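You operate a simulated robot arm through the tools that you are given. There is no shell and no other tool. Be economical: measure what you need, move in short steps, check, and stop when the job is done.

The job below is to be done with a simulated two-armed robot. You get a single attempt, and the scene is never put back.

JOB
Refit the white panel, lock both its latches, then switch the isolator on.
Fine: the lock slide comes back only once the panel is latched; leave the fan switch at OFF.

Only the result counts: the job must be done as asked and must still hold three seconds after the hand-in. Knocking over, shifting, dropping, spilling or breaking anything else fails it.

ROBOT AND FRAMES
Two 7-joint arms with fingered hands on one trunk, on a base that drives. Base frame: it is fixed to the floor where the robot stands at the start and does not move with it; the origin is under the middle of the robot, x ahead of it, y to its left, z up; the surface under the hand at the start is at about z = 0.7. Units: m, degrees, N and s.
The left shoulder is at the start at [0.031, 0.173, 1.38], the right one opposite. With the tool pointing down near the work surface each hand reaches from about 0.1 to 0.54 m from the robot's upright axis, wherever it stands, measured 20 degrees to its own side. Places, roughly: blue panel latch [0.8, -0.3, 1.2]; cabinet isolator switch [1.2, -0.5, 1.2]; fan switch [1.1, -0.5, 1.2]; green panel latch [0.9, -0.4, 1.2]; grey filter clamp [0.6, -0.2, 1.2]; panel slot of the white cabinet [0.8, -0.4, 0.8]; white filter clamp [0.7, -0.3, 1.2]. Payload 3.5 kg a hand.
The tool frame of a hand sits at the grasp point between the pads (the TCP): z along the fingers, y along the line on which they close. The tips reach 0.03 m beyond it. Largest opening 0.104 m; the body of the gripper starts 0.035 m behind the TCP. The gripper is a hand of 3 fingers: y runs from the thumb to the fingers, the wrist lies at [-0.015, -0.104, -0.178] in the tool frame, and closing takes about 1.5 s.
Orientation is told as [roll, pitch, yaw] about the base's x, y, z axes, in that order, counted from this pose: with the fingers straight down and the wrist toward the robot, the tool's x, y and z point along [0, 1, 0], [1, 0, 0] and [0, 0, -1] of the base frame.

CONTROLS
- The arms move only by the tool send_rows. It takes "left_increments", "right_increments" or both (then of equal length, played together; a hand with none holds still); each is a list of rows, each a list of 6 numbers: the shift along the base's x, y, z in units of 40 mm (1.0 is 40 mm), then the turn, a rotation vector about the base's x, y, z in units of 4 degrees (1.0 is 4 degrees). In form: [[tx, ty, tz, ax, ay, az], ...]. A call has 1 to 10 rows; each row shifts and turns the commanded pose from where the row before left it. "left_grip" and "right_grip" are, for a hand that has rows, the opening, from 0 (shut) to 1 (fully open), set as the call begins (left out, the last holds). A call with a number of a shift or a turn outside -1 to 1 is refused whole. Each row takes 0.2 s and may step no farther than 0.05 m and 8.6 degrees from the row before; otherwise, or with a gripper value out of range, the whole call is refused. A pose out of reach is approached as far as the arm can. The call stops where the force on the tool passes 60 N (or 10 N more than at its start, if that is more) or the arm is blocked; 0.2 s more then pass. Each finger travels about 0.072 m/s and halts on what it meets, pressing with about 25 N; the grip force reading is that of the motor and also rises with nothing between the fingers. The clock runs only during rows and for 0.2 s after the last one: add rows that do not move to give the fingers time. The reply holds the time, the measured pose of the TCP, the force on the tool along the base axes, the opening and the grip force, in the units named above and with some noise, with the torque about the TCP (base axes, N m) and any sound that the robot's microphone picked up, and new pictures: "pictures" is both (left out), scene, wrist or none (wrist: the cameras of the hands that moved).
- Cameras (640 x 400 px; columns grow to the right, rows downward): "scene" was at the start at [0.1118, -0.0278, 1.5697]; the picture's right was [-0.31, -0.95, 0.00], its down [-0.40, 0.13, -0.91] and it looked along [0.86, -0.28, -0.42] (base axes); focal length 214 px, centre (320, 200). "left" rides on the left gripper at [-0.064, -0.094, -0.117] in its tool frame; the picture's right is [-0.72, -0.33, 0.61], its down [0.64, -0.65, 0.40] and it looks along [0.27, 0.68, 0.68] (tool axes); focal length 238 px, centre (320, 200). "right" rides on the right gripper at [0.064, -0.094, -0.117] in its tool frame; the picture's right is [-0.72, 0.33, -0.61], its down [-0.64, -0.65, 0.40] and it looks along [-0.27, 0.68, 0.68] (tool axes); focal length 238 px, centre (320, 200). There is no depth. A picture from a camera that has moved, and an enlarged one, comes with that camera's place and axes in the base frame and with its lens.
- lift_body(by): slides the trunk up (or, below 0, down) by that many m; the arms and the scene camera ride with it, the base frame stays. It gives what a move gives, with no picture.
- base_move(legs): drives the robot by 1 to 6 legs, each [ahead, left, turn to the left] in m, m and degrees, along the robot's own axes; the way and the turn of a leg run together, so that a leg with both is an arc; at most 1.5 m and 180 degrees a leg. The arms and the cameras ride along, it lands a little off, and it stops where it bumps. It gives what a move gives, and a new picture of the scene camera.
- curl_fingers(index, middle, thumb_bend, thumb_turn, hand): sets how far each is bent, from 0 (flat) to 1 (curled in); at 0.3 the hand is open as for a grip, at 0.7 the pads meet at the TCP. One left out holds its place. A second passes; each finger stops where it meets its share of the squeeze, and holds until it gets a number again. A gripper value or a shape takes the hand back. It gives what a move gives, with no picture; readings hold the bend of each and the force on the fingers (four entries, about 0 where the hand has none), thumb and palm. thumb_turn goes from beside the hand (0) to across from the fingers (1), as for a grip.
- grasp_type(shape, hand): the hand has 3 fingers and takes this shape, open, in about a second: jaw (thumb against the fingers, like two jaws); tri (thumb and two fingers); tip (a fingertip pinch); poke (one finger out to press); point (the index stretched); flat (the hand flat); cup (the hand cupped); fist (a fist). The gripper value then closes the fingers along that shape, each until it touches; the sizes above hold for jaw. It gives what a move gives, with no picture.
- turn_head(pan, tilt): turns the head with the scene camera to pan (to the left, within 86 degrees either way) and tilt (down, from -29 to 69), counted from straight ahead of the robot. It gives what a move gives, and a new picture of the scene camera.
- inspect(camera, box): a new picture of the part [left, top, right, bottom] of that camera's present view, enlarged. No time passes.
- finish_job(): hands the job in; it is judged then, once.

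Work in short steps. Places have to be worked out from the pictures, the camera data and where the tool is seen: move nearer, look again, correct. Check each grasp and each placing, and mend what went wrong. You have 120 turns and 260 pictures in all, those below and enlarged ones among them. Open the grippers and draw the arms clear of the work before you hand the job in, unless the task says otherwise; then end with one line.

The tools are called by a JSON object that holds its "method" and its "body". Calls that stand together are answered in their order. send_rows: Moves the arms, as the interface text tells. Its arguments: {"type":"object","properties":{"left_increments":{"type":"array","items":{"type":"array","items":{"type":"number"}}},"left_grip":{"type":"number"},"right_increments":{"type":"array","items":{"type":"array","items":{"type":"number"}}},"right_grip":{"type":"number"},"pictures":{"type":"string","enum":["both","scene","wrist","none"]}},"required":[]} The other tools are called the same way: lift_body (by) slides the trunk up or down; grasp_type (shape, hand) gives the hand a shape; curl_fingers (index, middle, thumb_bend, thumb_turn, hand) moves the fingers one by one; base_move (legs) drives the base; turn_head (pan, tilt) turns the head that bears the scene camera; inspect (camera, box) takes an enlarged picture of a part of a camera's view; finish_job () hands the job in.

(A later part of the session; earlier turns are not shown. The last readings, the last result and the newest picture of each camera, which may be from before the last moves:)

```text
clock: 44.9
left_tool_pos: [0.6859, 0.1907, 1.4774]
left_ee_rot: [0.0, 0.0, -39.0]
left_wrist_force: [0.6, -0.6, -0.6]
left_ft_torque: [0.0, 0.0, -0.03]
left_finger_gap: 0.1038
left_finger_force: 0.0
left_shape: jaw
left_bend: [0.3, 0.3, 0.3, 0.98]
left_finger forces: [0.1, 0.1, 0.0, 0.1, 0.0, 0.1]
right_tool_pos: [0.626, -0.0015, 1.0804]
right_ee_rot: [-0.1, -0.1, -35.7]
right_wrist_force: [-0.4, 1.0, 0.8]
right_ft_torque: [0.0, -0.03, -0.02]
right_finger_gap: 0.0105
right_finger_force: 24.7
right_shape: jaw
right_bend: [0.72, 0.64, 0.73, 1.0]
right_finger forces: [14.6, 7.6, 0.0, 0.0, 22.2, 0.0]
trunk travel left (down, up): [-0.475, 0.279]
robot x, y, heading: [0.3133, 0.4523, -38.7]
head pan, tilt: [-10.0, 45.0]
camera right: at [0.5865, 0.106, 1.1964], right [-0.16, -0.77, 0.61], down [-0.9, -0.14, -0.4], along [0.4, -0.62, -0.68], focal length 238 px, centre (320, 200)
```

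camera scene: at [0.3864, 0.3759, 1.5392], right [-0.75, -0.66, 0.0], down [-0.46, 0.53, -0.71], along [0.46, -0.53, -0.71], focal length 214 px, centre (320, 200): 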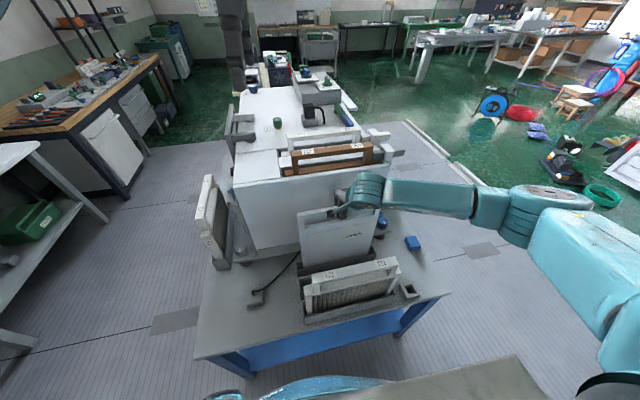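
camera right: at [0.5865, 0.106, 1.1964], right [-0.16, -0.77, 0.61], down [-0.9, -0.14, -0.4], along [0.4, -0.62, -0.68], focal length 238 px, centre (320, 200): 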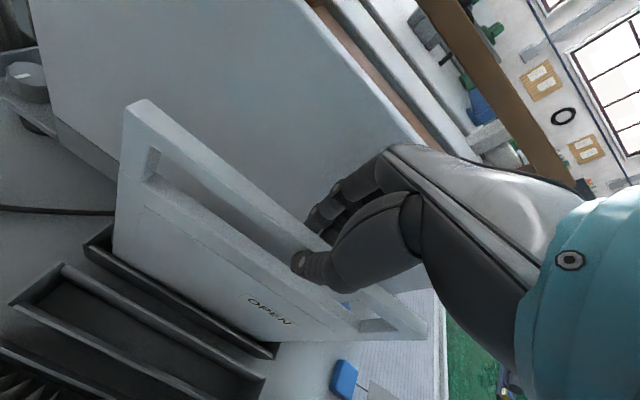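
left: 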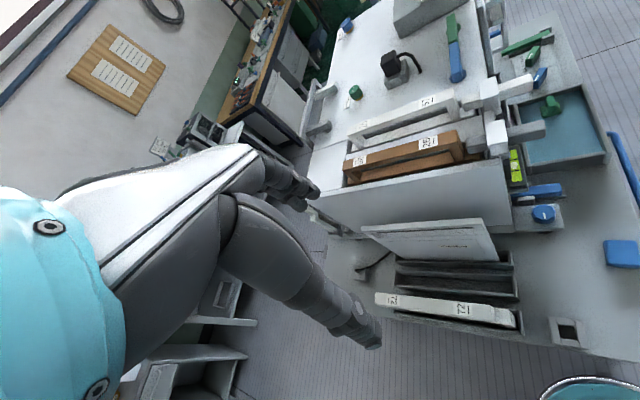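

It now pinches something about 10 mm thick, but index and middle bend differently. I look closer.

{"method": "inspect", "body": {"camera": "right", "box": [220, 150, 460, 300]}}

{"method": "inspect", "body": {"camera": "scene", "box": [292, 170, 402, 240]}}

```text
2.67 times, centred on (340, 225) of right
camera zoom: at [0.5865, 0.106, 1.1964], right [-0.16, -0.77, 0.61], down [-0.9, -0.14, -0.4], along [0.4, -0.62, -0.68], focal length 636 px, centre (267, 133)
```

zoom: 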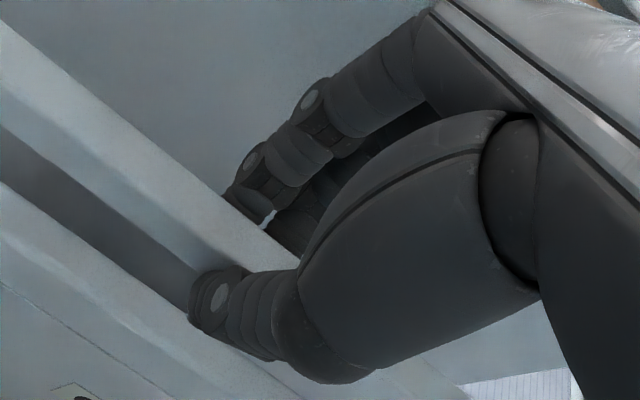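

```text
5.71 times, centred on (347, 205) of scene
camera zoom: at [0.3862, 0.3761, 1.5392], right [-0.75, -0.66, 0.0], down [-0.46, 0.53, -0.71], along [0.46, -0.53, -0.71], focal length 1226 px, centre (166, 171)
```

zoom: 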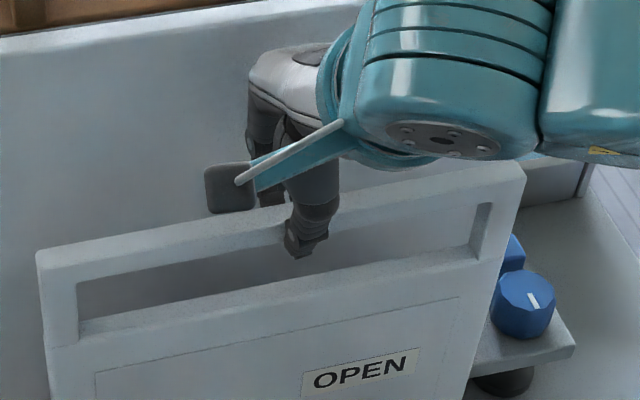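

Thumb and fingers do pinch the bar. I lift a little to test the grip.

{"method": "send_rows", "body": {"right_increments": [[0, 0, 0.25, 0, 0, 0], [0, 0, 0.5, 0, 0, 0], [0, 0, 0.5, 0, 0, 0], [0, 0, 0, 0, 0, 0]]}}

```text
clock: 45.9
left_tool_pos: [0.6874, 0.1909, 1.477]
left_ee_rot: [0.0, 0.0, -39.1]
left_wrist_force: [1.1, -0.8, 0.5]
left_ft_torque: [-0.02, 0.02, -0.02]
left_finger_gap: 0.1036
left_finger_force: 0.1
left_shape: jaw
left_bend: [0.3, 0.3, 0.3, 0.98]
left_finger forces: [0.0, 0.0, 0.0, 0.1, 0.0, 0.0]
right_tool_pos: [0.6251, -0.0034, 1.1304]
right_ee_rot: [0.0, -0.1, -35.7]
right_wrist_force: [-0.6, 1.0, -4.5]
right_ft_torque: [-0.01, -0.05, -0.01]
right_finger_gap: 0.0106
right_finger_force: 25.3
right_shape: jaw
right_bend: [0.72, 0.64, 0.73, 1.0]
right_finger forces: [14.4, 7.6, 0.0, 0.0, 22.1, 0.0]
trunk travel left (down, up): [-0.475, 0.279]
robot x, y, heading: [0.3153, 0.4514, -39.1]
head pan, tilt: [-10.0, 45.0]
camera scene: at [0.3864, 0.3758, 1.5392], right [-0.75, -0.66, 0.0], down [-0.46, 0.53, -0.71], along [0.46, -0.53, -0.71], focal length 214 px, centre (320, 200)
camera right: at [0.5867, 0.1039, 1.2467], right [-0.16, -0.77, 0.61], down [-0.9, -0.14, -0.4], along [0.4, -0.62, -0.68], focal length 238 px, centre (320, 200)
```

scene: 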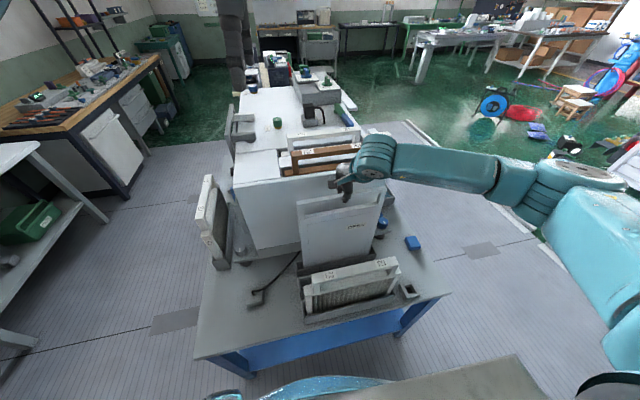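
right: 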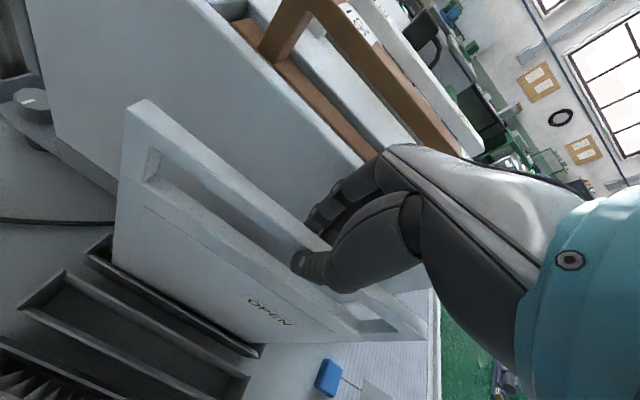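

The panel came up with the hand (about 4.5 N). I lift it straight up to clear the rack and filter.

{"method": "send_rows", "body": {"right_increments": [[0, 0, 0.6, 0, 0, 0], [0, 0, 0.9, 0, 0, 0], [0, 0, 0.95, 0, 0, 0], [0, 0, 0.95, 0, 0, 0], [0, 0, 0.95, 0, 0, 0], [0, 0, 0.95, 0, 0, 0], [0, 0, 0.95, 0, 0, 0], [0, 0, 0.95, 0, 0, 0], [0, 0, 0.95, 0, 0, 0], [0, 0, 0.6, 0, 0, 0]]}}

```text
clock: 48.1
left_tool_pos: [0.6863, 0.1911, 1.4769]
left_ee_rot: [0.0, 0.0, -39.0]
left_wrist_force: [0.5, -0.4, -0.3]
left_ft_torque: [-0.01, 0.01, -0.01]
left_finger_gap: 0.1033
left_finger_force: 0.0
left_shape: jaw
left_bend: [0.3, 0.3, 0.3, 0.98]
left_finger forces: [0.1, 0.1, 0.1, 0.0, 0.1, 0.0]
right_tool_pos: [0.6264, -0.0011, 1.4789]
right_ee_rot: [0.0, 0.0, -35.7]
right_wrist_force: [0.6, 1.1, -5.1]
right_ft_torque: [0.0, -0.01, 0.01]
right_finger_gap: 0.0106
right_finger_force: 25.1
right_shape: jaw
right_bend: [0.72, 0.64, 0.73, 1.0]
right_finger forces: [14.2, 7.5, 0.1, 0.1, 21.7, 0.0]
trunk travel left (down, up): [-0.475, 0.279]
robot x, y, heading: [0.3111, 0.4554, -39.0]
head pan, tilt: [-10.0, 45.0]
camera scene: at [0.3864, 0.3762, 1.5392], right [-0.75, -0.66, 0.0], down [-0.46, 0.53, -0.71], along [0.46, -0.53, -0.71], focal length 214 px, centre (320, 200)
camera right: at [0.5871, 0.1067, 1.5957], right [-0.15, -0.77, 0.61], down [-0.9, -0.14, -0.4], along [0.4, -0.62, -0.68], focal length 238 px, centre (320, 200)
```

scene: 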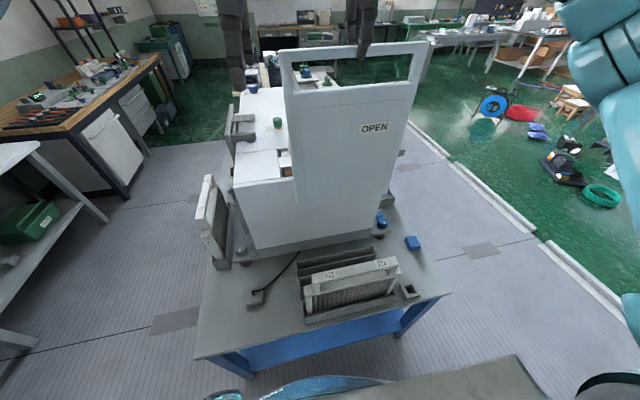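
right: 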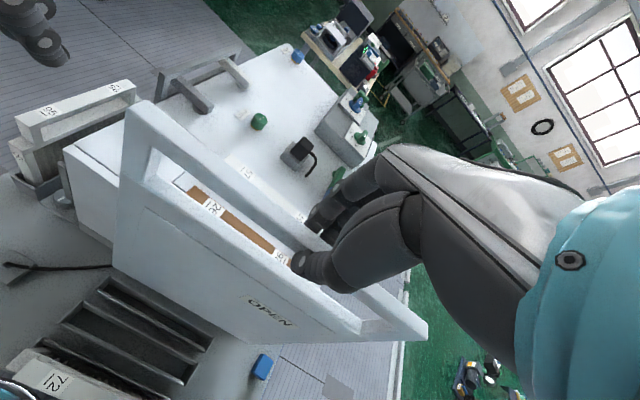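

Panel is held centred. I raise the trunk for clearance, then drive back round to the front of the cabinet.

{"method": "lift_body", "body": {"by": 0.2}}

{"method": "base_move", "body": {"legs": [[-0.35, 0, 0], [0, -0.55, 0], [0, 0, 39], [0, -1.1, 0], [0.5, 0, 0], [0, 0, 53]]}}

```text
clock: 50.3
left_tool_pos: [0.6878, 0.1915, 1.6766]
left_ee_rot: [0.1, 0.0, -38.9]
left_wrist_force: [0.8, -0.2, -0.8]
left_ft_torque: [-0.01, 0.02, -0.01]
left_finger_gap: 0.1036
left_finger_force: 0.1
left_shape: jaw
left_bend: [0.3, 0.3, 0.3, 0.98]
left_finger forces: [0.0, 0.0, 0.1, 0.0, 0.1, 0.1]
right_tool_pos: [0.6265, -0.0022, 1.6801]
right_ee_rot: [0.1, -0.1, -35.7]
right_wrist_force: [-0.3, -0.4, -5.5]
right_ft_torque: [0.03, 0.0, 0.0]
right_finger_gap: 0.0109
right_finger_force: 25.0
right_shape: jaw
right_bend: [0.72, 0.64, 0.73, 1.0]
right_finger forces: [14.1, 7.6, 0.0, 0.0, 21.8, 0.1]
trunk travel left (down, up): [-0.675, 0.079]
robot x, y, heading: [0.3146, 0.4523, -38.9]
head pan, tilt: [-10.0, 45.0]
```

```text
clock: 67.2
left_tool_pos: [0.4213, -0.4681, 1.6768]
left_ee_rot: [0.0, 0.1, 51.3]
left_wrist_force: [-0.2, 1.0, -0.1]
left_ft_torque: [-0.02, 0.02, -0.01]
left_finger_gap: 0.1037
left_finger_force: 0.0
left_shape: jaw
left_bend: [0.3, 0.3, 0.3, 0.98]
left_finger forces: [0.0, 0.0, 0.1, 0.0, 0.0, 0.0]
right_tool_pos: [0.6168, -0.5272, 1.6796]
right_ee_rot: [0.1, 0.1, 54.5]
right_wrist_force: [-0.1, -0.6, -5.0]
right_ft_torque: [0.0, -0.07, 0.01]
right_finger_gap: 0.0107
right_finger_force: 24.8
right_shape: jaw
right_bend: [0.72, 0.64, 0.74, 1.0]
right_finger forces: [14.0, 7.9, 0.0, 0.1, 21.9, 0.0]
trunk travel left (down, up): [-0.675, 0.079]
robot x, y, heading: [0.1626, -0.8422, 51.2]
head pan, tilt: [-10.0, 45.0]
camera scene: at [0.2324, -0.778, 1.7397], right [0.66, -0.75, 0.0], down [-0.53, -0.47, -0.71], along [0.53, 0.47, -0.71], focal length 214 px, centre (320, 200)
```

scene: 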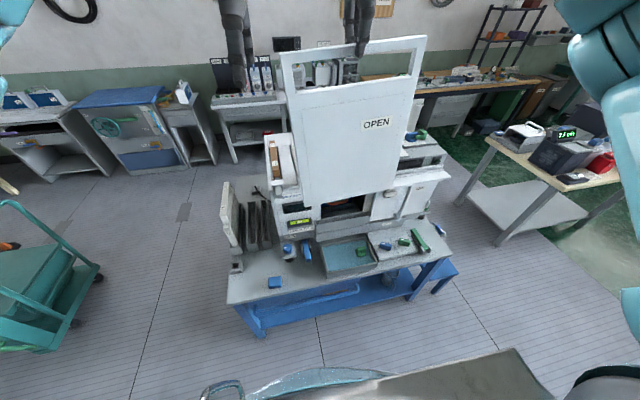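

The panel is held well. I look from the left wrist camera and zoom the scene for the slot.

{"method": "inspect", "body": {"camera": "left", "box": [0, 0, 640, 400]}}

{"method": "inspect", "body": {"camera": "scene", "box": [250, 120, 450, 245]}}

```text
1.00 times, centred on (320, 200) of left (not enlarged: the box is as wide or as high as the picture)
camera zoom: at [0.4141, -0.5804, 1.7933], right [0.36, -0.7, -0.61], down [-0.91, -0.11, -0.4], along [0.22, 0.7, -0.68], focal length 238 px, centre (320, 200)
```

zoom: 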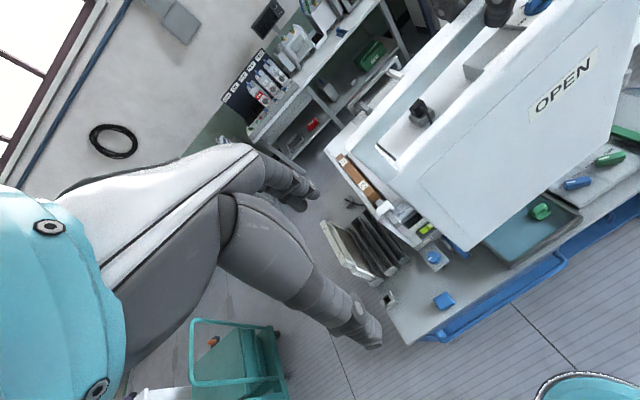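

```text
3.20 times, centred on (350, 182) of scene
camera zoom: at [0.2324, -0.778, 1.7397], right [0.66, -0.75, 0.0], down [-0.53, -0.47, -0.71], along [0.53, 0.47, -0.71], focal length 686 px, centre (224, 256)
```

zoom: 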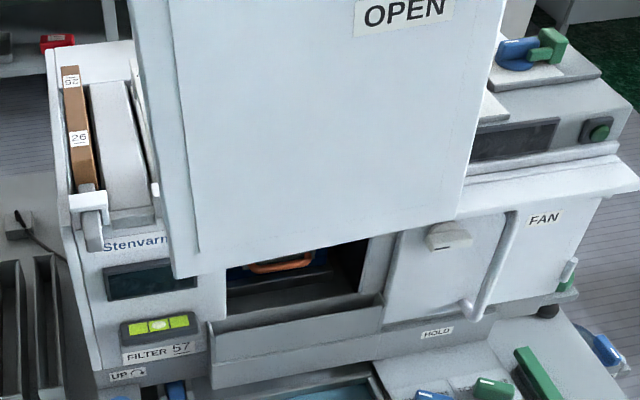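

I zoom further on the channel to measure it.

{"method": "inspect", "body": {"camera": "scene", "box": [304, 192, 384, 242]}}

```text
8.00 times, centred on (344, 217) of scene
camera zoom: at [0.2324, -0.778, 1.7397], right [0.66, -0.75, 0.0], down [-0.53, -0.47, -0.71], along [0.53, 0.47, -0.71], focal length 1716 px, centre (128, 64)
```

zoom: 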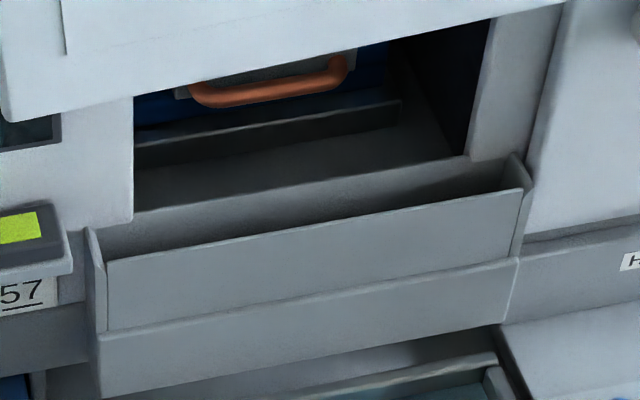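

Channel estimated about (0.86, −0.38) with rim z≈0.86. I move closer, still short of the cabinet, to refine.

{"method": "base_move", "body": {"legs": [[0.12, -0.11, 3]]}}

{"method": "inspect", "body": {"camera": "left", "box": [0, 0, 640, 400]}}

```text
clock: 68.6
left_tool_pos: [0.5603, -0.4276, 1.6778]
left_ee_rot: [-0.1, -0.2, 54.0]
left_wrist_force: [-0.4, -0.3, 0.7]
left_ft_torque: [-0.02, -0.01, -0.01]
left_finger_gap: 0.1036
left_finger_force: 0.1
left_shape: jaw
left_bend: [0.3, 0.3, 0.3, 0.98]
left_finger forces: [0.1, 0.0, 0.0, 0.0, 0.0, 0.0]
right_tool_pos: [0.7566, -0.4803, 1.6811]
right_ee_rot: [-0.1, -0.2, 57.3]
right_wrist_force: [-0.1, -0.4, -4.5]
right_ft_torque: [-0.1, 0.04, -0.04]
right_finger_gap: 0.0107
right_finger_force: 25.0
right_shape: jaw
right_bend: [0.72, 0.64, 0.74, 1.0]
right_finger forces: [14.8, 7.7, 0.0, 0.0, 22.7, 0.0]
trunk travel left (down, up): [-0.675, 0.079]
robot x, y, heading: [0.3218, -0.8133, 53.9]
head pan, tilt: [-10.0, 45.0]
camera scene: at [0.3855, -0.7481, 1.7398], right [0.69, -0.72, 0.0], down [-0.51, -0.49, -0.71], along [0.51, 0.49, -0.71], focal length 214 px, centre (320, 200)
```

scene: 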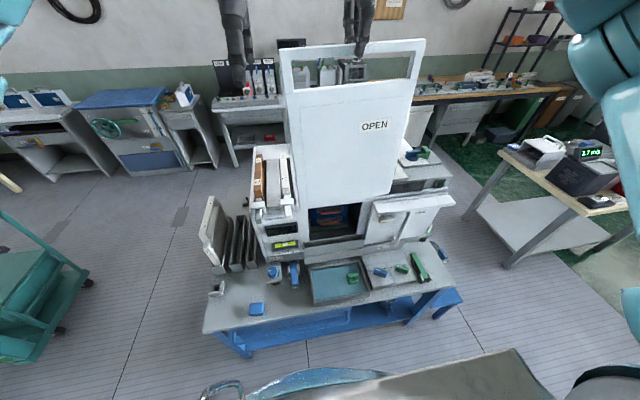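

```text
1.00 times, centred on (320, 200) of left (not enlarged: the box is as wide or as high as the picture)
camera zoom: at [0.5573, -0.542, 1.794], right [0.39, -0.69, -0.61], down [-0.9, -0.15, -0.41], along [0.19, 0.71, -0.68], focal length 238 px, centre (320, 200)
```

zoom: 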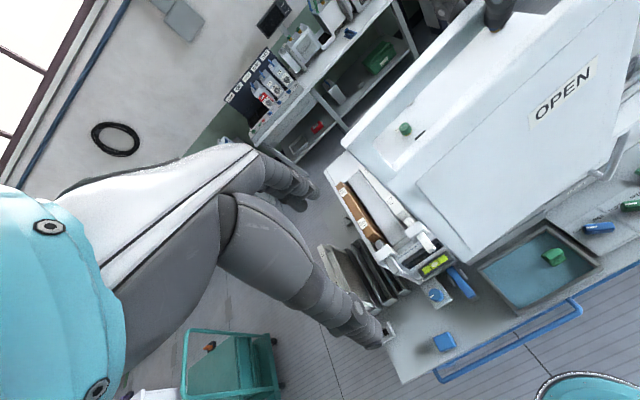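

I bring the left hand down and turned right as a camera to view the channel from the side.

{"method": "send_rows", "body": {"left_increments": [[-0.463, -0.125, -0.95, 0, 0, -1], [-0.463, -0.125, -0.95, 0, 0, -1], [-0.463, -0.125, -0.95, 0, 0, -1], [-0.463, -0.125, -0.95, 0, 0, -1], [-0.463, -0.125, -0.95, 0, 0, -1], [-0.463, -0.125, -0.95, 0, 0, -1], [-0.463, -0.125, -0.95, 0, 0, -1], [-0.463, -0.125, -0.95, 0, 0, -1], [-0.463, -0.125, -0.95, 0, 0, -1], [-0.463, -0.125, -0.95, 0, 0, -1]], "pictures": "wrist"}}

```text
clock: 70.8
left_tool_pos: [0.3747, -0.4787, 1.2959]
left_ee_rot: [-0.2, -0.1, 14.0]
left_wrist_force: [-0.1, 0.1, -0.5]
left_ft_torque: [-0.01, 0.03, -0.01]
left_finger_gap: 0.1036
left_finger_force: 0.1
left_shape: jaw
left_bend: [0.3, 0.3, 0.3, 0.98]
left_finger forces: [0.1, 0.0, 0.0, 0.1, 0.0, 0.0]
right_tool_pos: [0.7589, -0.4788, 1.6805]
right_ee_rot: [-0.1, 0.0, 57.2]
right_wrist_force: [-0.9, -0.3, -4.2]
right_ft_torque: [-0.01, 0.02, 0.03]
right_finger_gap: 0.0107
right_finger_force: 24.9
right_shape: jaw
right_bend: [0.72, 0.64, 0.74, 1.0]
right_finger forces: [14.9, 7.7, 0.1, 0.0, 22.7, 0.1]
trunk travel left (down, up): [-0.675, 0.079]
robot x, y, heading: [0.3161, -0.8158, 53.9]
head pan, tilt: [-10.0, 45.0]
camera left: at [0.2991, -0.5632, 1.4126], right [-0.14, -0.78, -0.61], down [-0.79, 0.47, -0.41], along [0.6, 0.43, -0.68], focal length 238 px, centre (320, 200)
```

left: 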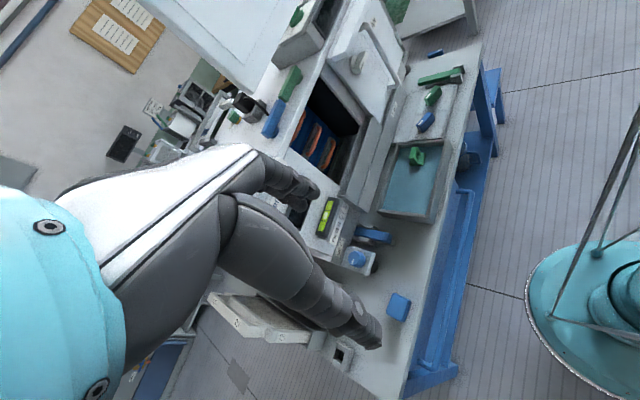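

{"method": "inspect", "body": {"camera": "left", "box": [240, 40, 432, 160]}}

{"method": "inspect", "body": {"camera": "left", "box": [300, 90, 428, 170]}}

{"method": "inspect", "body": {"camera": "scene", "box": [290, 190, 386, 250]}}

```text
3.33 times, centred on (336, 100) of left
camera zoom: at [0.2991, -0.5632, 1.4126], right [-0.14, -0.78, -0.61], down [-0.79, 0.47, -0.41], along [0.6, 0.43, -0.68], focal length 794 px, centre (267, 533)
```

zoom: 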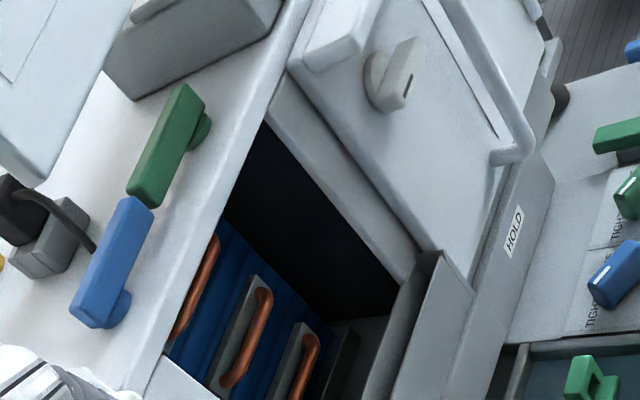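

```text
5.00 times, centred on (364, 130) of left
camera zoom: at [0.2991, -0.5632, 1.4126], right [-0.14, -0.78, -0.61], down [-0.79, 0.47, -0.41], along [0.6, 0.43, -0.68], focal length 1192 px, centre (100, 550)
```

zoom: 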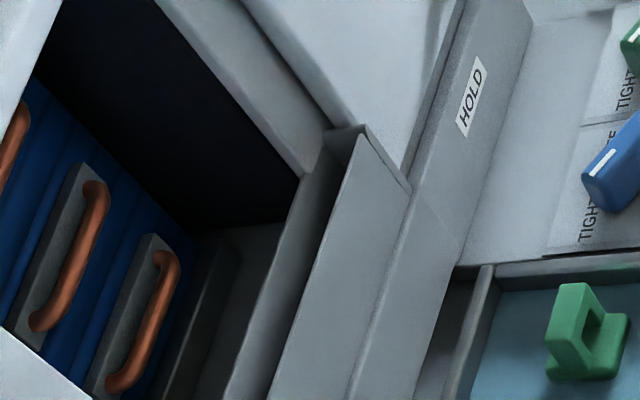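

```text
6.67 times, centred on (338, 220) of scene
camera zoom: at [0.3871, -0.7477, 1.7397], right [0.69, -0.72, 0.0], down [-0.51, -0.49, -0.71], along [0.51, 0.49, -0.71], focal length 1430 px, centre (200, 67)
```

zoom: 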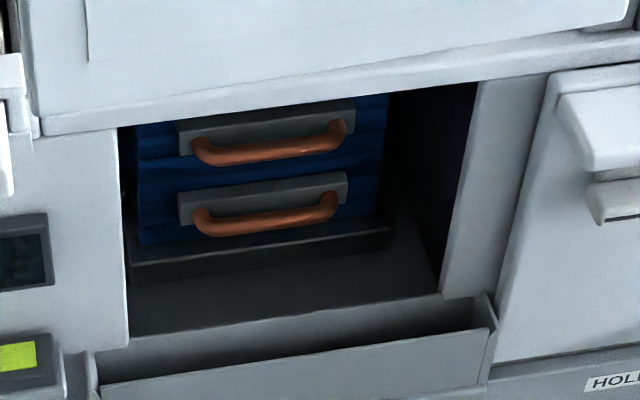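

Channel: front wall top from (0.728,−0.324) to (0.955,−0.490), z≈0.892, depth ≈28 mm. Next I measure the panel in the hand more precisely.

{"method": "inspect", "body": {"camera": "scene", "box": [270, 30, 430, 130]}}

{"method": "inspect", "body": {"camera": "scene", "box": [270, 120, 430, 220]}}

{"method": "inspect", "body": {"camera": "right", "box": [80, 80, 480, 330]}}

```text
4.00 times, centred on (350, 80) of scene
camera zoom: at [0.3871, -0.7477, 1.7397], right [0.69, -0.72, 0.0], down [-0.51, -0.49, -0.71], along [0.51, 0.49, -0.71], focal length 858 px, centre (200, 680)
```

zoom: 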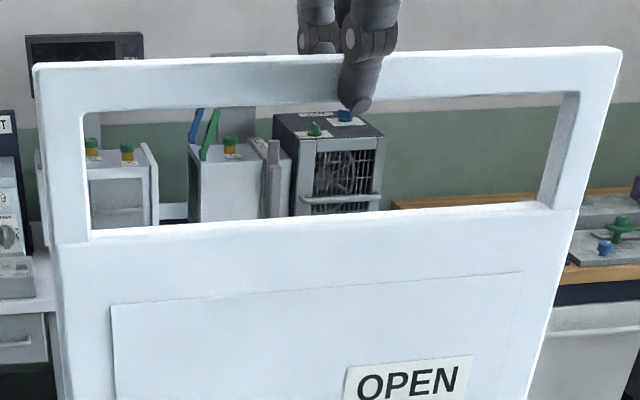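

```text
4.00 times, centred on (350, 170) of scene
camera zoom: at [0.3871, -0.7477, 1.7397], right [0.69, -0.72, 0.0], down [-0.51, -0.49, -0.71], along [0.51, 0.49, -0.71], focal length 858 px, centre (200, 320)
```

zoom: 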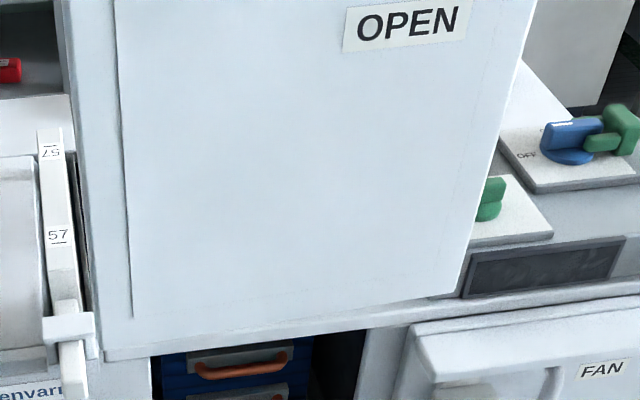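

```text
1.60 times, centred on (280, 205) of right
camera zoom: at [0.6545, -0.523, 1.7969], right [0.78, -0.11, 0.61], down [0.19, -0.9, -0.4], along [0.6, 0.43, -0.68], focal length 381 px, centre (384, 192)
```

zoom: 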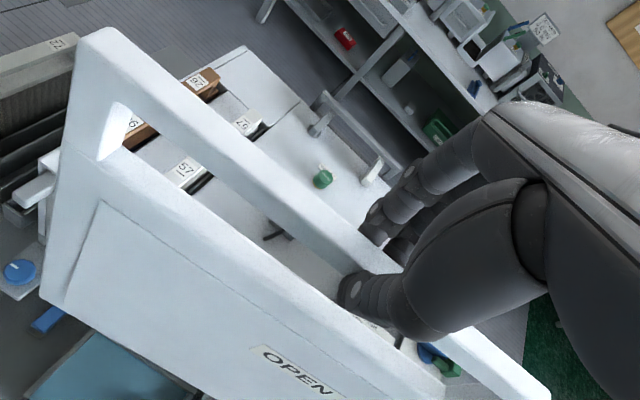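

Panel size ≈0.27×0.378, bottom 0.39 below the TCP, panel yaw ≈ tool yaw+1.1°. I lower the trunk 0.3 m, align yaw to 52.7°, and drive in most of the remaining distance.

{"method": "lift_body", "body": {"by": -0.27}}

{"method": "send_rows", "body": {"right_increments": [[0, 0, 0, 0, 0, -0.4], [0, 0, 0, 0, 0, -0.4], [0, 0, 0, 0, 0, -0.33]], "pictures": "none"}}

{"method": "base_move", "body": {"legs": [[0.07, -0.025, 0]]}}

{"method": "inspect", "body": {"camera": "left", "box": [0, 0, 640, 400]}}

```text
clock: 73.5
left_tool_pos: [0.3816, -0.4754, 1.0135]
left_ee_rot: [-1.8, 2.0, 13.9]
left_wrist_force: [0.1, 0.4, 0.0]
left_ft_torque: [-0.03, 0.02, 0.0]
left_finger_gap: 0.1036
left_finger_force: 0.1
left_shape: jaw
left_bend: [0.3, 0.3, 0.3, 0.98]
left_finger forces: [0.1, 0.1, 0.0, 0.0, 0.0, 0.0]
right_tool_pos: [0.7607, -0.4786, 1.4109]
right_ee_rot: [0.0, -0.1, 57.4]
right_wrist_force: [-0.6, 0.3, -5.6]
right_ft_torque: [-0.01, 0.02, 0.0]
right_finger_gap: 0.0106
right_finger_force: 25.3
right_shape: jaw
right_bend: [0.72, 0.64, 0.74, 1.0]
right_finger forces: [14.8, 7.9, 0.0, 0.0, 22.7, 0.0]
trunk travel left (down, up): [-0.405, 0.349]
robot x, y, heading: [0.3217, -0.8144, 54.1]
head pan, tilt: [-10.0, 45.0]
```

```text
clock: 74.3
left_tool_pos: [0.3811, -0.4753, 1.0139]
left_ee_rot: [-1.8, 2.1, 13.8]
left_wrist_force: [-0.1, -0.1, -0.5]
left_ft_torque: [-0.01, -0.01, 0.0]
left_finger_gap: 0.1037
left_finger_force: 0.0
left_shape: jaw
left_bend: [0.3, 0.3, 0.3, 0.98]
left_finger forces: [0.0, 0.0, 0.0, 0.1, 0.1, 0.1]
right_tool_pos: [0.76, -0.4784, 1.411]
right_ee_rot: [0.0, 0.0, 52.6]
right_wrist_force: [0.2, -0.4, -4.9]
right_ft_torque: [0.03, -0.04, -0.01]
right_finger_gap: 0.0105
right_finger_force: 25.5
right_shape: jaw
right_bend: [0.72, 0.64, 0.74, 1.0]
right_finger forces: [14.7, 8.1, 0.0, 0.0, 22.7, 0.0]
trunk travel left (down, up): [-0.405, 0.349]
robot x, y, heading: [0.3229, -0.8172, 54.3]
head pan, tilt: [-10.0, 45.0]
```

```text
clock: 75.4
left_tool_pos: [0.4423, -0.4329, 1.0126]
left_ee_rot: [-1.7, 2.1, 14.0]
left_wrist_force: [0.1, -0.2, -0.8]
left_ft_torque: [0.01, 0.01, -0.03]
left_finger_gap: 0.1039
left_finger_force: 0.0
left_shape: jaw
left_bend: [0.3, 0.3, 0.3, 0.98]
left_finger forces: [0.0, 0.0, 0.0, 0.0, 0.0, 0.1]
right_tool_pos: [0.8218, -0.4369, 1.4094]
right_ee_rot: [0.0, 0.1, 53.0]
right_wrist_force: [-0.6, -0.4, -5.1]
right_ft_torque: [-0.07, 0.1, 0.01]
right_finger_gap: 0.0107
right_finger_force: 25.5
right_shape: jaw
right_bend: [0.72, 0.64, 0.74, 1.0]
right_finger forces: [15.5, 8.0, 0.0, 0.0, 23.8, 0.0]
trunk travel left (down, up): [-0.405, 0.349]
robot x, y, heading: [0.3861, -0.7752, 54.0]
head pan, tilt: [-10.0, 45.0]
camera scene: at [0.4663, -0.684, 1.4687], right [0.7, -0.72, 0.0], down [-0.51, -0.49, -0.71], along [0.51, 0.49, -0.71], focal length 214 px, centre (320, 200)
```

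scene: 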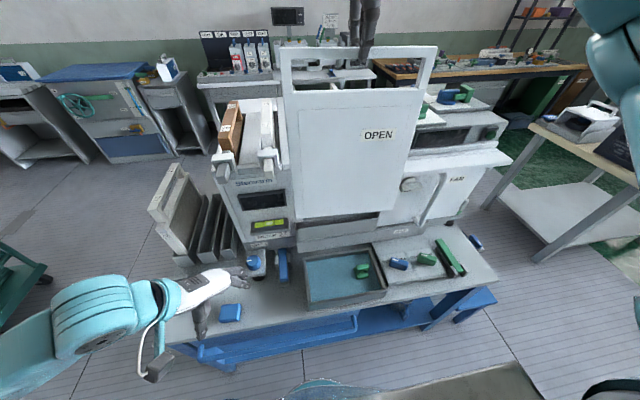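

```text
1.00 times, centred on (320, 200) of left (not enlarged: the box is as wide or as high as the picture)
camera zoom: at [0.3702, -0.5128, 1.1346], right [-0.16, -0.8, -0.58], down [-0.8, 0.45, -0.4], along [0.58, 0.4, -0.71], focal length 238 px, centre (320, 200)
```

zoom: 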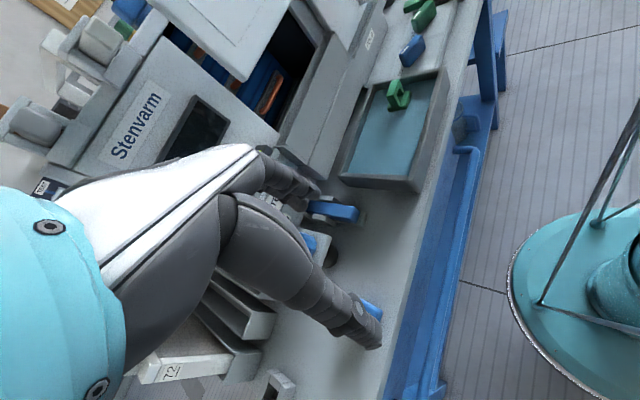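

I lower the panel to bottom z≈0.92 (still in front of the channel) and look.

{"method": "send_rows", "body": {"right_increments": [[0, 0, -0.9, 0, 0, 0], [0, 0, -0.9, 0, 0, 0], [0, 0, -0.6, 0, 0, 0]], "pictures": "scene"}}

{"method": "inspect", "body": {"camera": "left", "box": [170, 0, 426, 160]}}

{"method": "inspect", "body": {"camera": "scene", "box": [270, 170, 430, 270]}}

```text
clock: 76.2
left_tool_pos: [0.4415, -0.4334, 1.0122]
left_ee_rot: [-1.8, 2.0, 14.0]
left_wrist_force: [-0.5, 0.5, -0.3]
left_ft_torque: [0.02, 0.0, -0.01]
left_finger_gap: 0.1033
left_finger_force: 0.0
left_shape: jaw
left_bend: [0.3, 0.3, 0.3, 0.98]
left_finger forces: [0.1, 0.0, 0.0, 0.1, 0.1, 0.1]
right_tool_pos: [0.8199, -0.4367, 1.3123]
right_ee_rot: [0.0, -0.1, 52.9]
right_wrist_force: [0.7, -0.3, -5.7]
right_ft_torque: [0.06, -0.04, 0.01]
right_finger_gap: 0.0106
right_finger_force: 25.2
right_shape: jaw
right_bend: [0.72, 0.64, 0.74, 1.0]
right_finger forces: [15.2, 7.9, 0.0, 0.0, 22.8, 0.0]
trunk travel left (down, up): [-0.405, 0.349]
robot x, y, heading: [0.3827, -0.773, 54.1]
head pan, tilt: [-10.0, 45.0]
camera scene: at [0.4656, -0.6844, 1.4688], right [0.7, -0.72, 0.0], down [-0.51, -0.49, -0.71], along [0.51, 0.49, -0.71], focal length 214 px, centre (320, 200)
```

scene: 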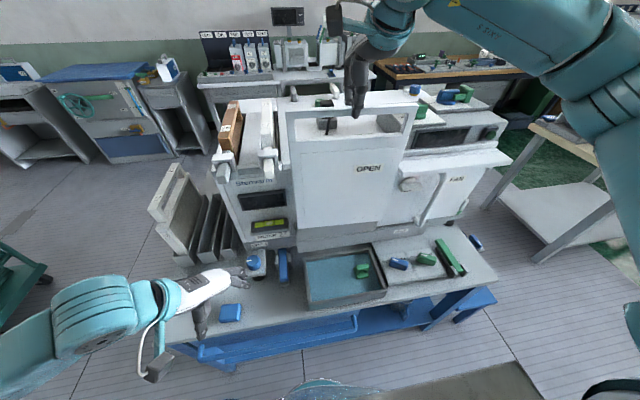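

```text
2.50 times, centred on (298, 80) of left
camera zoom: at [0.3697, -0.5131, 1.1347], right [-0.16, -0.8, -0.58], down [-0.8, 0.45, -0.4], along [0.58, 0.4, -0.71], focal length 596 px, centre (375, 500)
```

zoom: 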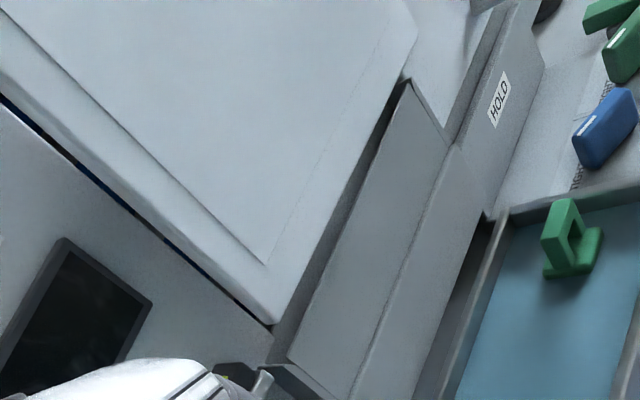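

```text
4.00 times, centred on (350, 220) of scene
camera zoom: at [0.4656, -0.6844, 1.4688], right [0.7, -0.72, 0.0], down [-0.51, -0.49, -0.71], along [0.51, 0.49, -0.71], focal length 858 px, centre (200, 120)
```

zoom: 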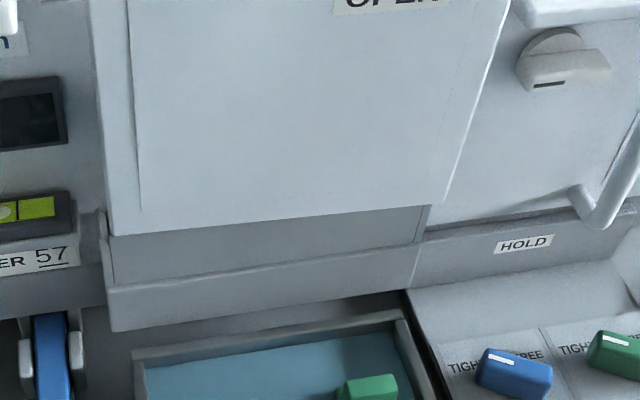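

Triangulation: panel bottom front edge is ~33 mm in front of the channel wall and about 4 mm left of centre. I shift it over the channel.

{"method": "send_rows", "body": {"right_increments": [[0.34, 0.38, 0, 0, 0, 0], [0.345, 0.39, 0, 0, 0, 0], [0, 0, 0, 0, 0, 0]], "pictures": "none"}}

{"method": "inspect", "body": {"camera": "left", "box": [234, 0, 394, 160]}}

{"method": "inspect", "body": {"camera": "scene", "box": [280, 190, 400, 265]}}

```text
clock: 77.0
left_tool_pos: [0.4425, -0.4333, 1.0132]
left_ee_rot: [-1.8, 1.9, 14.1]
left_wrist_force: [0.5, 0.1, -0.9]
left_ft_torque: [0.01, -0.03, 0.0]
left_finger_gap: 0.1036
left_finger_force: 0.1
left_shape: jaw
left_bend: [0.3, 0.3, 0.3, 0.98]
left_finger forces: [0.0, 0.0, 0.0, 0.0, 0.0, 0.1]
right_tool_pos: [0.8474, -0.4051, 1.3135]
right_ee_rot: [0.0, 0.1, 52.9]
right_wrist_force: [-1.0, -1.1, -6.0]
right_ft_torque: [-0.03, 0.02, 0.01]
right_finger_gap: 0.0105
right_finger_force: 25.1
right_shape: jaw
right_bend: [0.72, 0.64, 0.74, 1.0]
right_finger forces: [14.9, 8.0, 0.0, 0.0, 23.1, 0.0]
trunk travel left (down, up): [-0.405, 0.349]
robot x, y, heading: [0.3844, -0.7735, 54.1]
head pan, tilt: [-10.0, 45.0]
```

```text
2.50 times, centred on (314, 80) of left
camera zoom: at [0.3696, -0.5134, 1.1348], right [-0.16, -0.8, -0.58], down [-0.8, 0.45, -0.4], along [0.58, 0.4, -0.71], focal length 596 px, centre (335, 500)
```

zoom: 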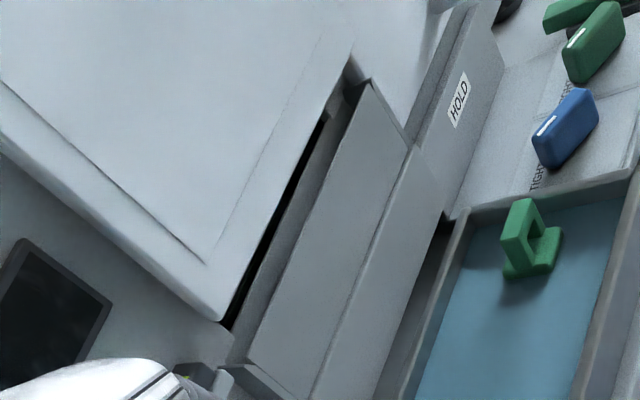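

```text
5.33 times, centred on (340, 228) of scene
camera zoom: at [0.4654, -0.6847, 1.4688], right [0.7, -0.72, 0.0], down [-0.51, -0.49, -0.71], along [0.51, 0.49, -0.71], focal length 1144 px, centre (213, 53)
```

zoom: 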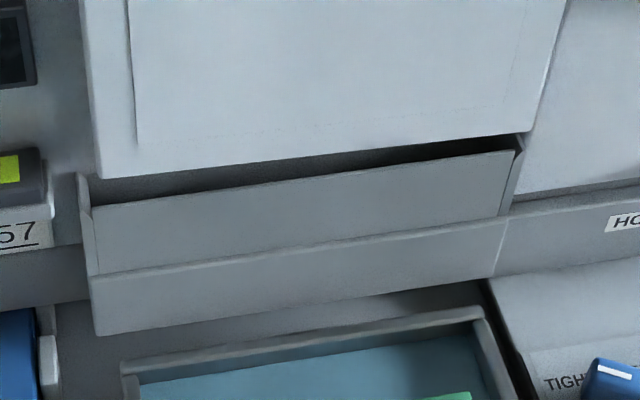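

Estimates disagree by ~1 cm in depth, so I lower 25 mm (bottom just above the rim), where the view is less ambiguous.

{"method": "send_rows", "body": {"right_increments": [[0, 0, -0.3, 0, 0, 0], [0, 0, -0.3, 0, 0, 0], [0, 0, 0, 0, 0, 0]], "pictures": "none"}}

{"method": "inspect", "body": {"camera": "left", "box": [284, 0, 394, 160]}}

{"method": "inspect", "body": {"camera": "scene", "box": [280, 190, 400, 265]}}

```text
clock: 77.8
left_tool_pos: [0.4422, -0.434, 1.0118]
left_ee_rot: [-1.9, 2.0, 14.1]
left_wrist_force: [0.5, 0.5, -0.8]
left_ft_torque: [0.01, -0.02, 0.01]
left_finger_gap: 0.1037
left_finger_force: 0.1
left_shape: jaw
left_bend: [0.3, 0.3, 0.3, 0.98]
left_finger forces: [0.0, 0.0, 0.1, 0.0, 0.0, 0.0]
right_tool_pos: [0.8467, -0.4064, 1.2883]
right_ee_rot: [0.0, 0.0, 52.9]
right_wrist_force: [0.6, 0.1, -5.7]
right_ft_torque: [0.08, -0.04, 0.0]
right_finger_gap: 0.0104
right_finger_force: 25.3
right_shape: jaw
right_bend: [0.72, 0.64, 0.74, 1.0]
right_finger forces: [15.2, 7.9, 0.0, 0.0, 22.9, 0.1]
trunk travel left (down, up): [-0.405, 0.349]
robot x, y, heading: [0.3851, -0.7769, 54.0]
head pan, tilt: [-10.0, 45.0]
```

```text
2.50 times, centred on (339, 80) of left
camera zoom: at [0.3696, -0.5131, 1.1347], right [-0.16, -0.8, -0.58], down [-0.8, 0.45, -0.4], along [0.58, 0.4, -0.71], focal length 596 px, centre (272, 500)
```

zoom: 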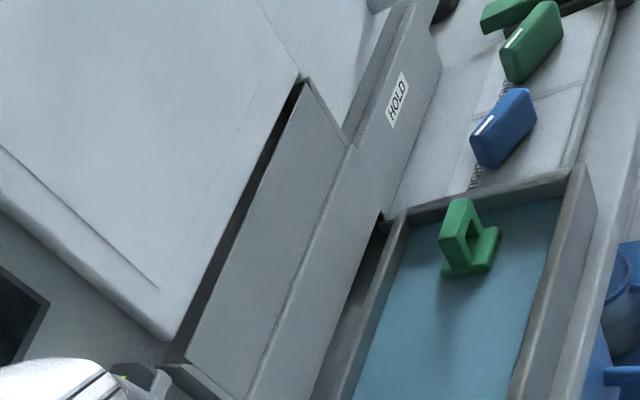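

```text
5.33 times, centred on (340, 228) of scene
camera zoom: at [0.4655, -0.6844, 1.4688], right [0.7, -0.72, 0.0], down [-0.51, -0.49, -0.71], along [0.51, 0.49, -0.71], focal length 1144 px, centre (213, 53)
```

zoom: 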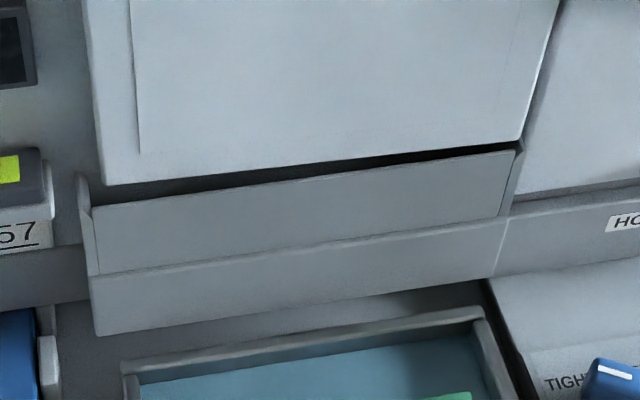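

Panel appears ~2° clockwise of the wall, ~4 mm too far right and needs ~6 mm more depth. I correct and look again.

{"method": "send_rows", "body": {"right_increments": [[0.01, 0.18, 0, 0, 0, 0.48], [0, 0, 0, 0, 0, 0]], "pictures": "none"}}

{"method": "inspect", "body": {"camera": "left", "box": [264, 10, 392, 160]}}

{"method": "inspect", "body": {"camera": "scene", "box": [280, 190, 400, 265]}}

```text
clock: 78.4
left_tool_pos: [0.4421, -0.4328, 1.014]
left_ee_rot: [-1.7, 1.9, 14.0]
left_wrist_force: [0.0, 1.0, 0.3]
left_ft_torque: [0.02, -0.01, 0.01]
left_finger_gap: 0.1035
left_finger_force: 0.0
left_shape: jaw
left_bend: [0.3, 0.3, 0.3, 0.98]
left_finger forces: [0.1, 0.1, 0.0, 0.0, 0.0, 0.1]
right_tool_pos: [0.8478, -0.3995, 1.2892]
right_ee_rot: [0.0, 0.1, 54.8]
right_wrist_force: [-0.1, 1.1, -5.2]
right_ft_torque: [0.0, 0.0, 0.0]
right_finger_gap: 0.0106
right_finger_force: 25.5
right_shape: jaw
right_bend: [0.72, 0.64, 0.74, 1.0]
right_finger forces: [15.3, 7.9, 0.1, 0.1, 22.8, 0.1]
trunk travel left (down, up): [-0.405, 0.349]
robot x, y, heading: [0.3838, -0.7721, 54.2]
head pan, tilt: [-10.0, 45.0]
```

```text
2.67 times, centred on (328, 85) of left
camera zoom: at [0.3697, -0.5132, 1.1347], right [-0.16, -0.8, -0.58], down [-0.8, 0.45, -0.4], along [0.58, 0.4, -0.71], focal length 636 px, centre (299, 507)
```

zoom: 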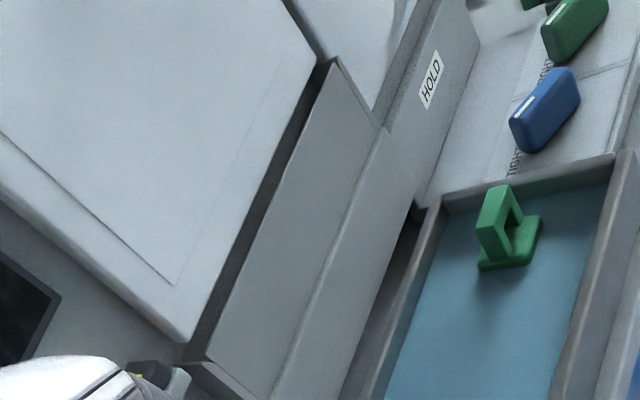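

```text
5.33 times, centred on (340, 228) of scene
camera zoom: at [0.4656, -0.6845, 1.4688], right [0.7, -0.72, 0.0], down [-0.51, -0.49, -0.71], along [0.51, 0.49, -0.71], focal length 1144 px, centre (213, 53)
```

zoom: 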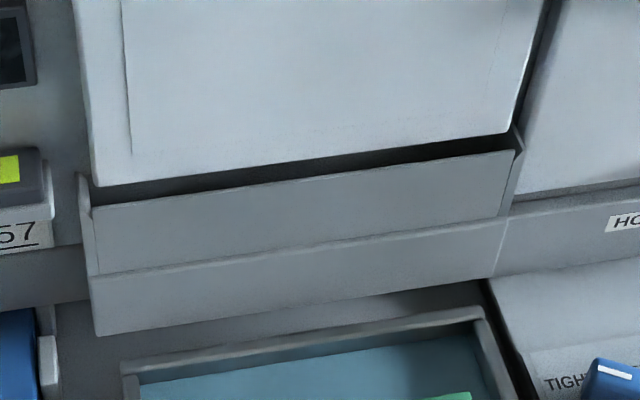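

Now parallel. A small nudge (2.5 mm right, 3 mm deeper), then descend 24 mm into the channel watching force.

{"method": "send_rows", "body": {"right_increments": [[0.095, 0.023, 0, 0, 0, 0], [0, 0, -0.2, 0, 0, 0], [0, 0, -0.2, 0, 0, 0], [0, 0, -0.2, 0, 0, 0], [0, 0, 0, 0, 0, 0]], "pictures": "none"}}

{"method": "inspect", "body": {"camera": "left", "box": [264, 10, 392, 160]}}

{"method": "inspect", "body": {"camera": "scene", "box": [280, 190, 400, 265]}}

```text
clock: 79.6
left_tool_pos: [0.4379, -0.4328, 1.0141]
left_ee_rot: [-1.7, 1.8, 14.1]
left_wrist_force: [0.0, -0.2, 0.5]
left_ft_torque: [-0.01, 0.02, -0.01]
left_finger_gap: 0.1038
left_finger_force: 0.2
left_shape: jaw
left_bend: [0.3, 0.3, 0.3, 0.98]
left_finger forces: [0.0, 0.0, 0.0, 0.1, 0.0, 0.1]
right_tool_pos: [0.8459, -0.3966, 1.2721]
right_ee_rot: [0.2, -0.7, 55.1]
right_wrist_force: [-11.8, 7.9, 30.8]
right_ft_torque: [0.22, 0.21, 0.1]
right_finger_gap: 0.012
right_finger_force: 25.1
right_shape: jaw
right_bend: [0.72, 0.64, 0.74, 1.0]
right_finger forces: [18.4, 11.3, 0.0, 0.0, 29.2, 0.0]
trunk travel left (down, up): [-0.405, 0.349]
robot x, y, heading: [0.3822, -0.7743, 54.1]
head pan, tilt: [-10.0, 45.0]
```

```text
2.67 times, centred on (328, 85) of left
camera zoom: at [0.3658, -0.5135, 1.1352], right [-0.16, -0.8, -0.58], down [-0.8, 0.45, -0.4], along [0.58, 0.4, -0.71], focal length 636 px, centre (299, 507)
```

zoom: 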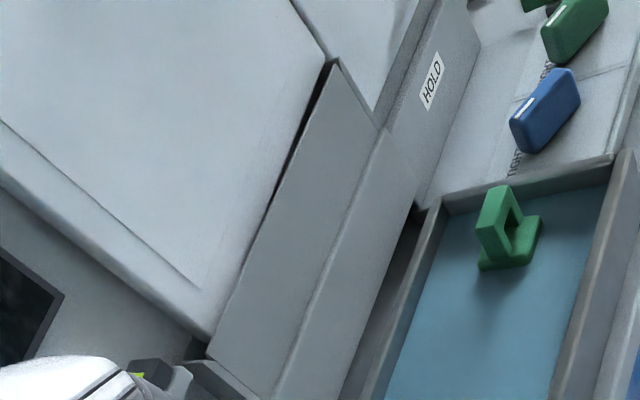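

```text
5.33 times, centred on (340, 228) of scene
camera zoom: at [0.4605, -0.6849, 1.4695], right [0.7, -0.72, 0.0], down [-0.51, -0.49, -0.71], along [0.51, 0.49, -0.71], focal length 1144 px, centre (213, 53)
```

zoom: 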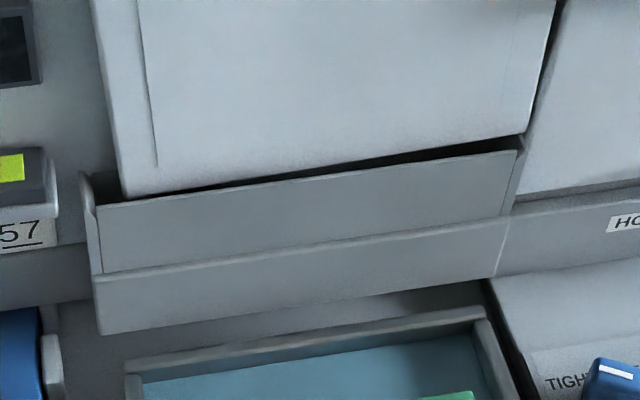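

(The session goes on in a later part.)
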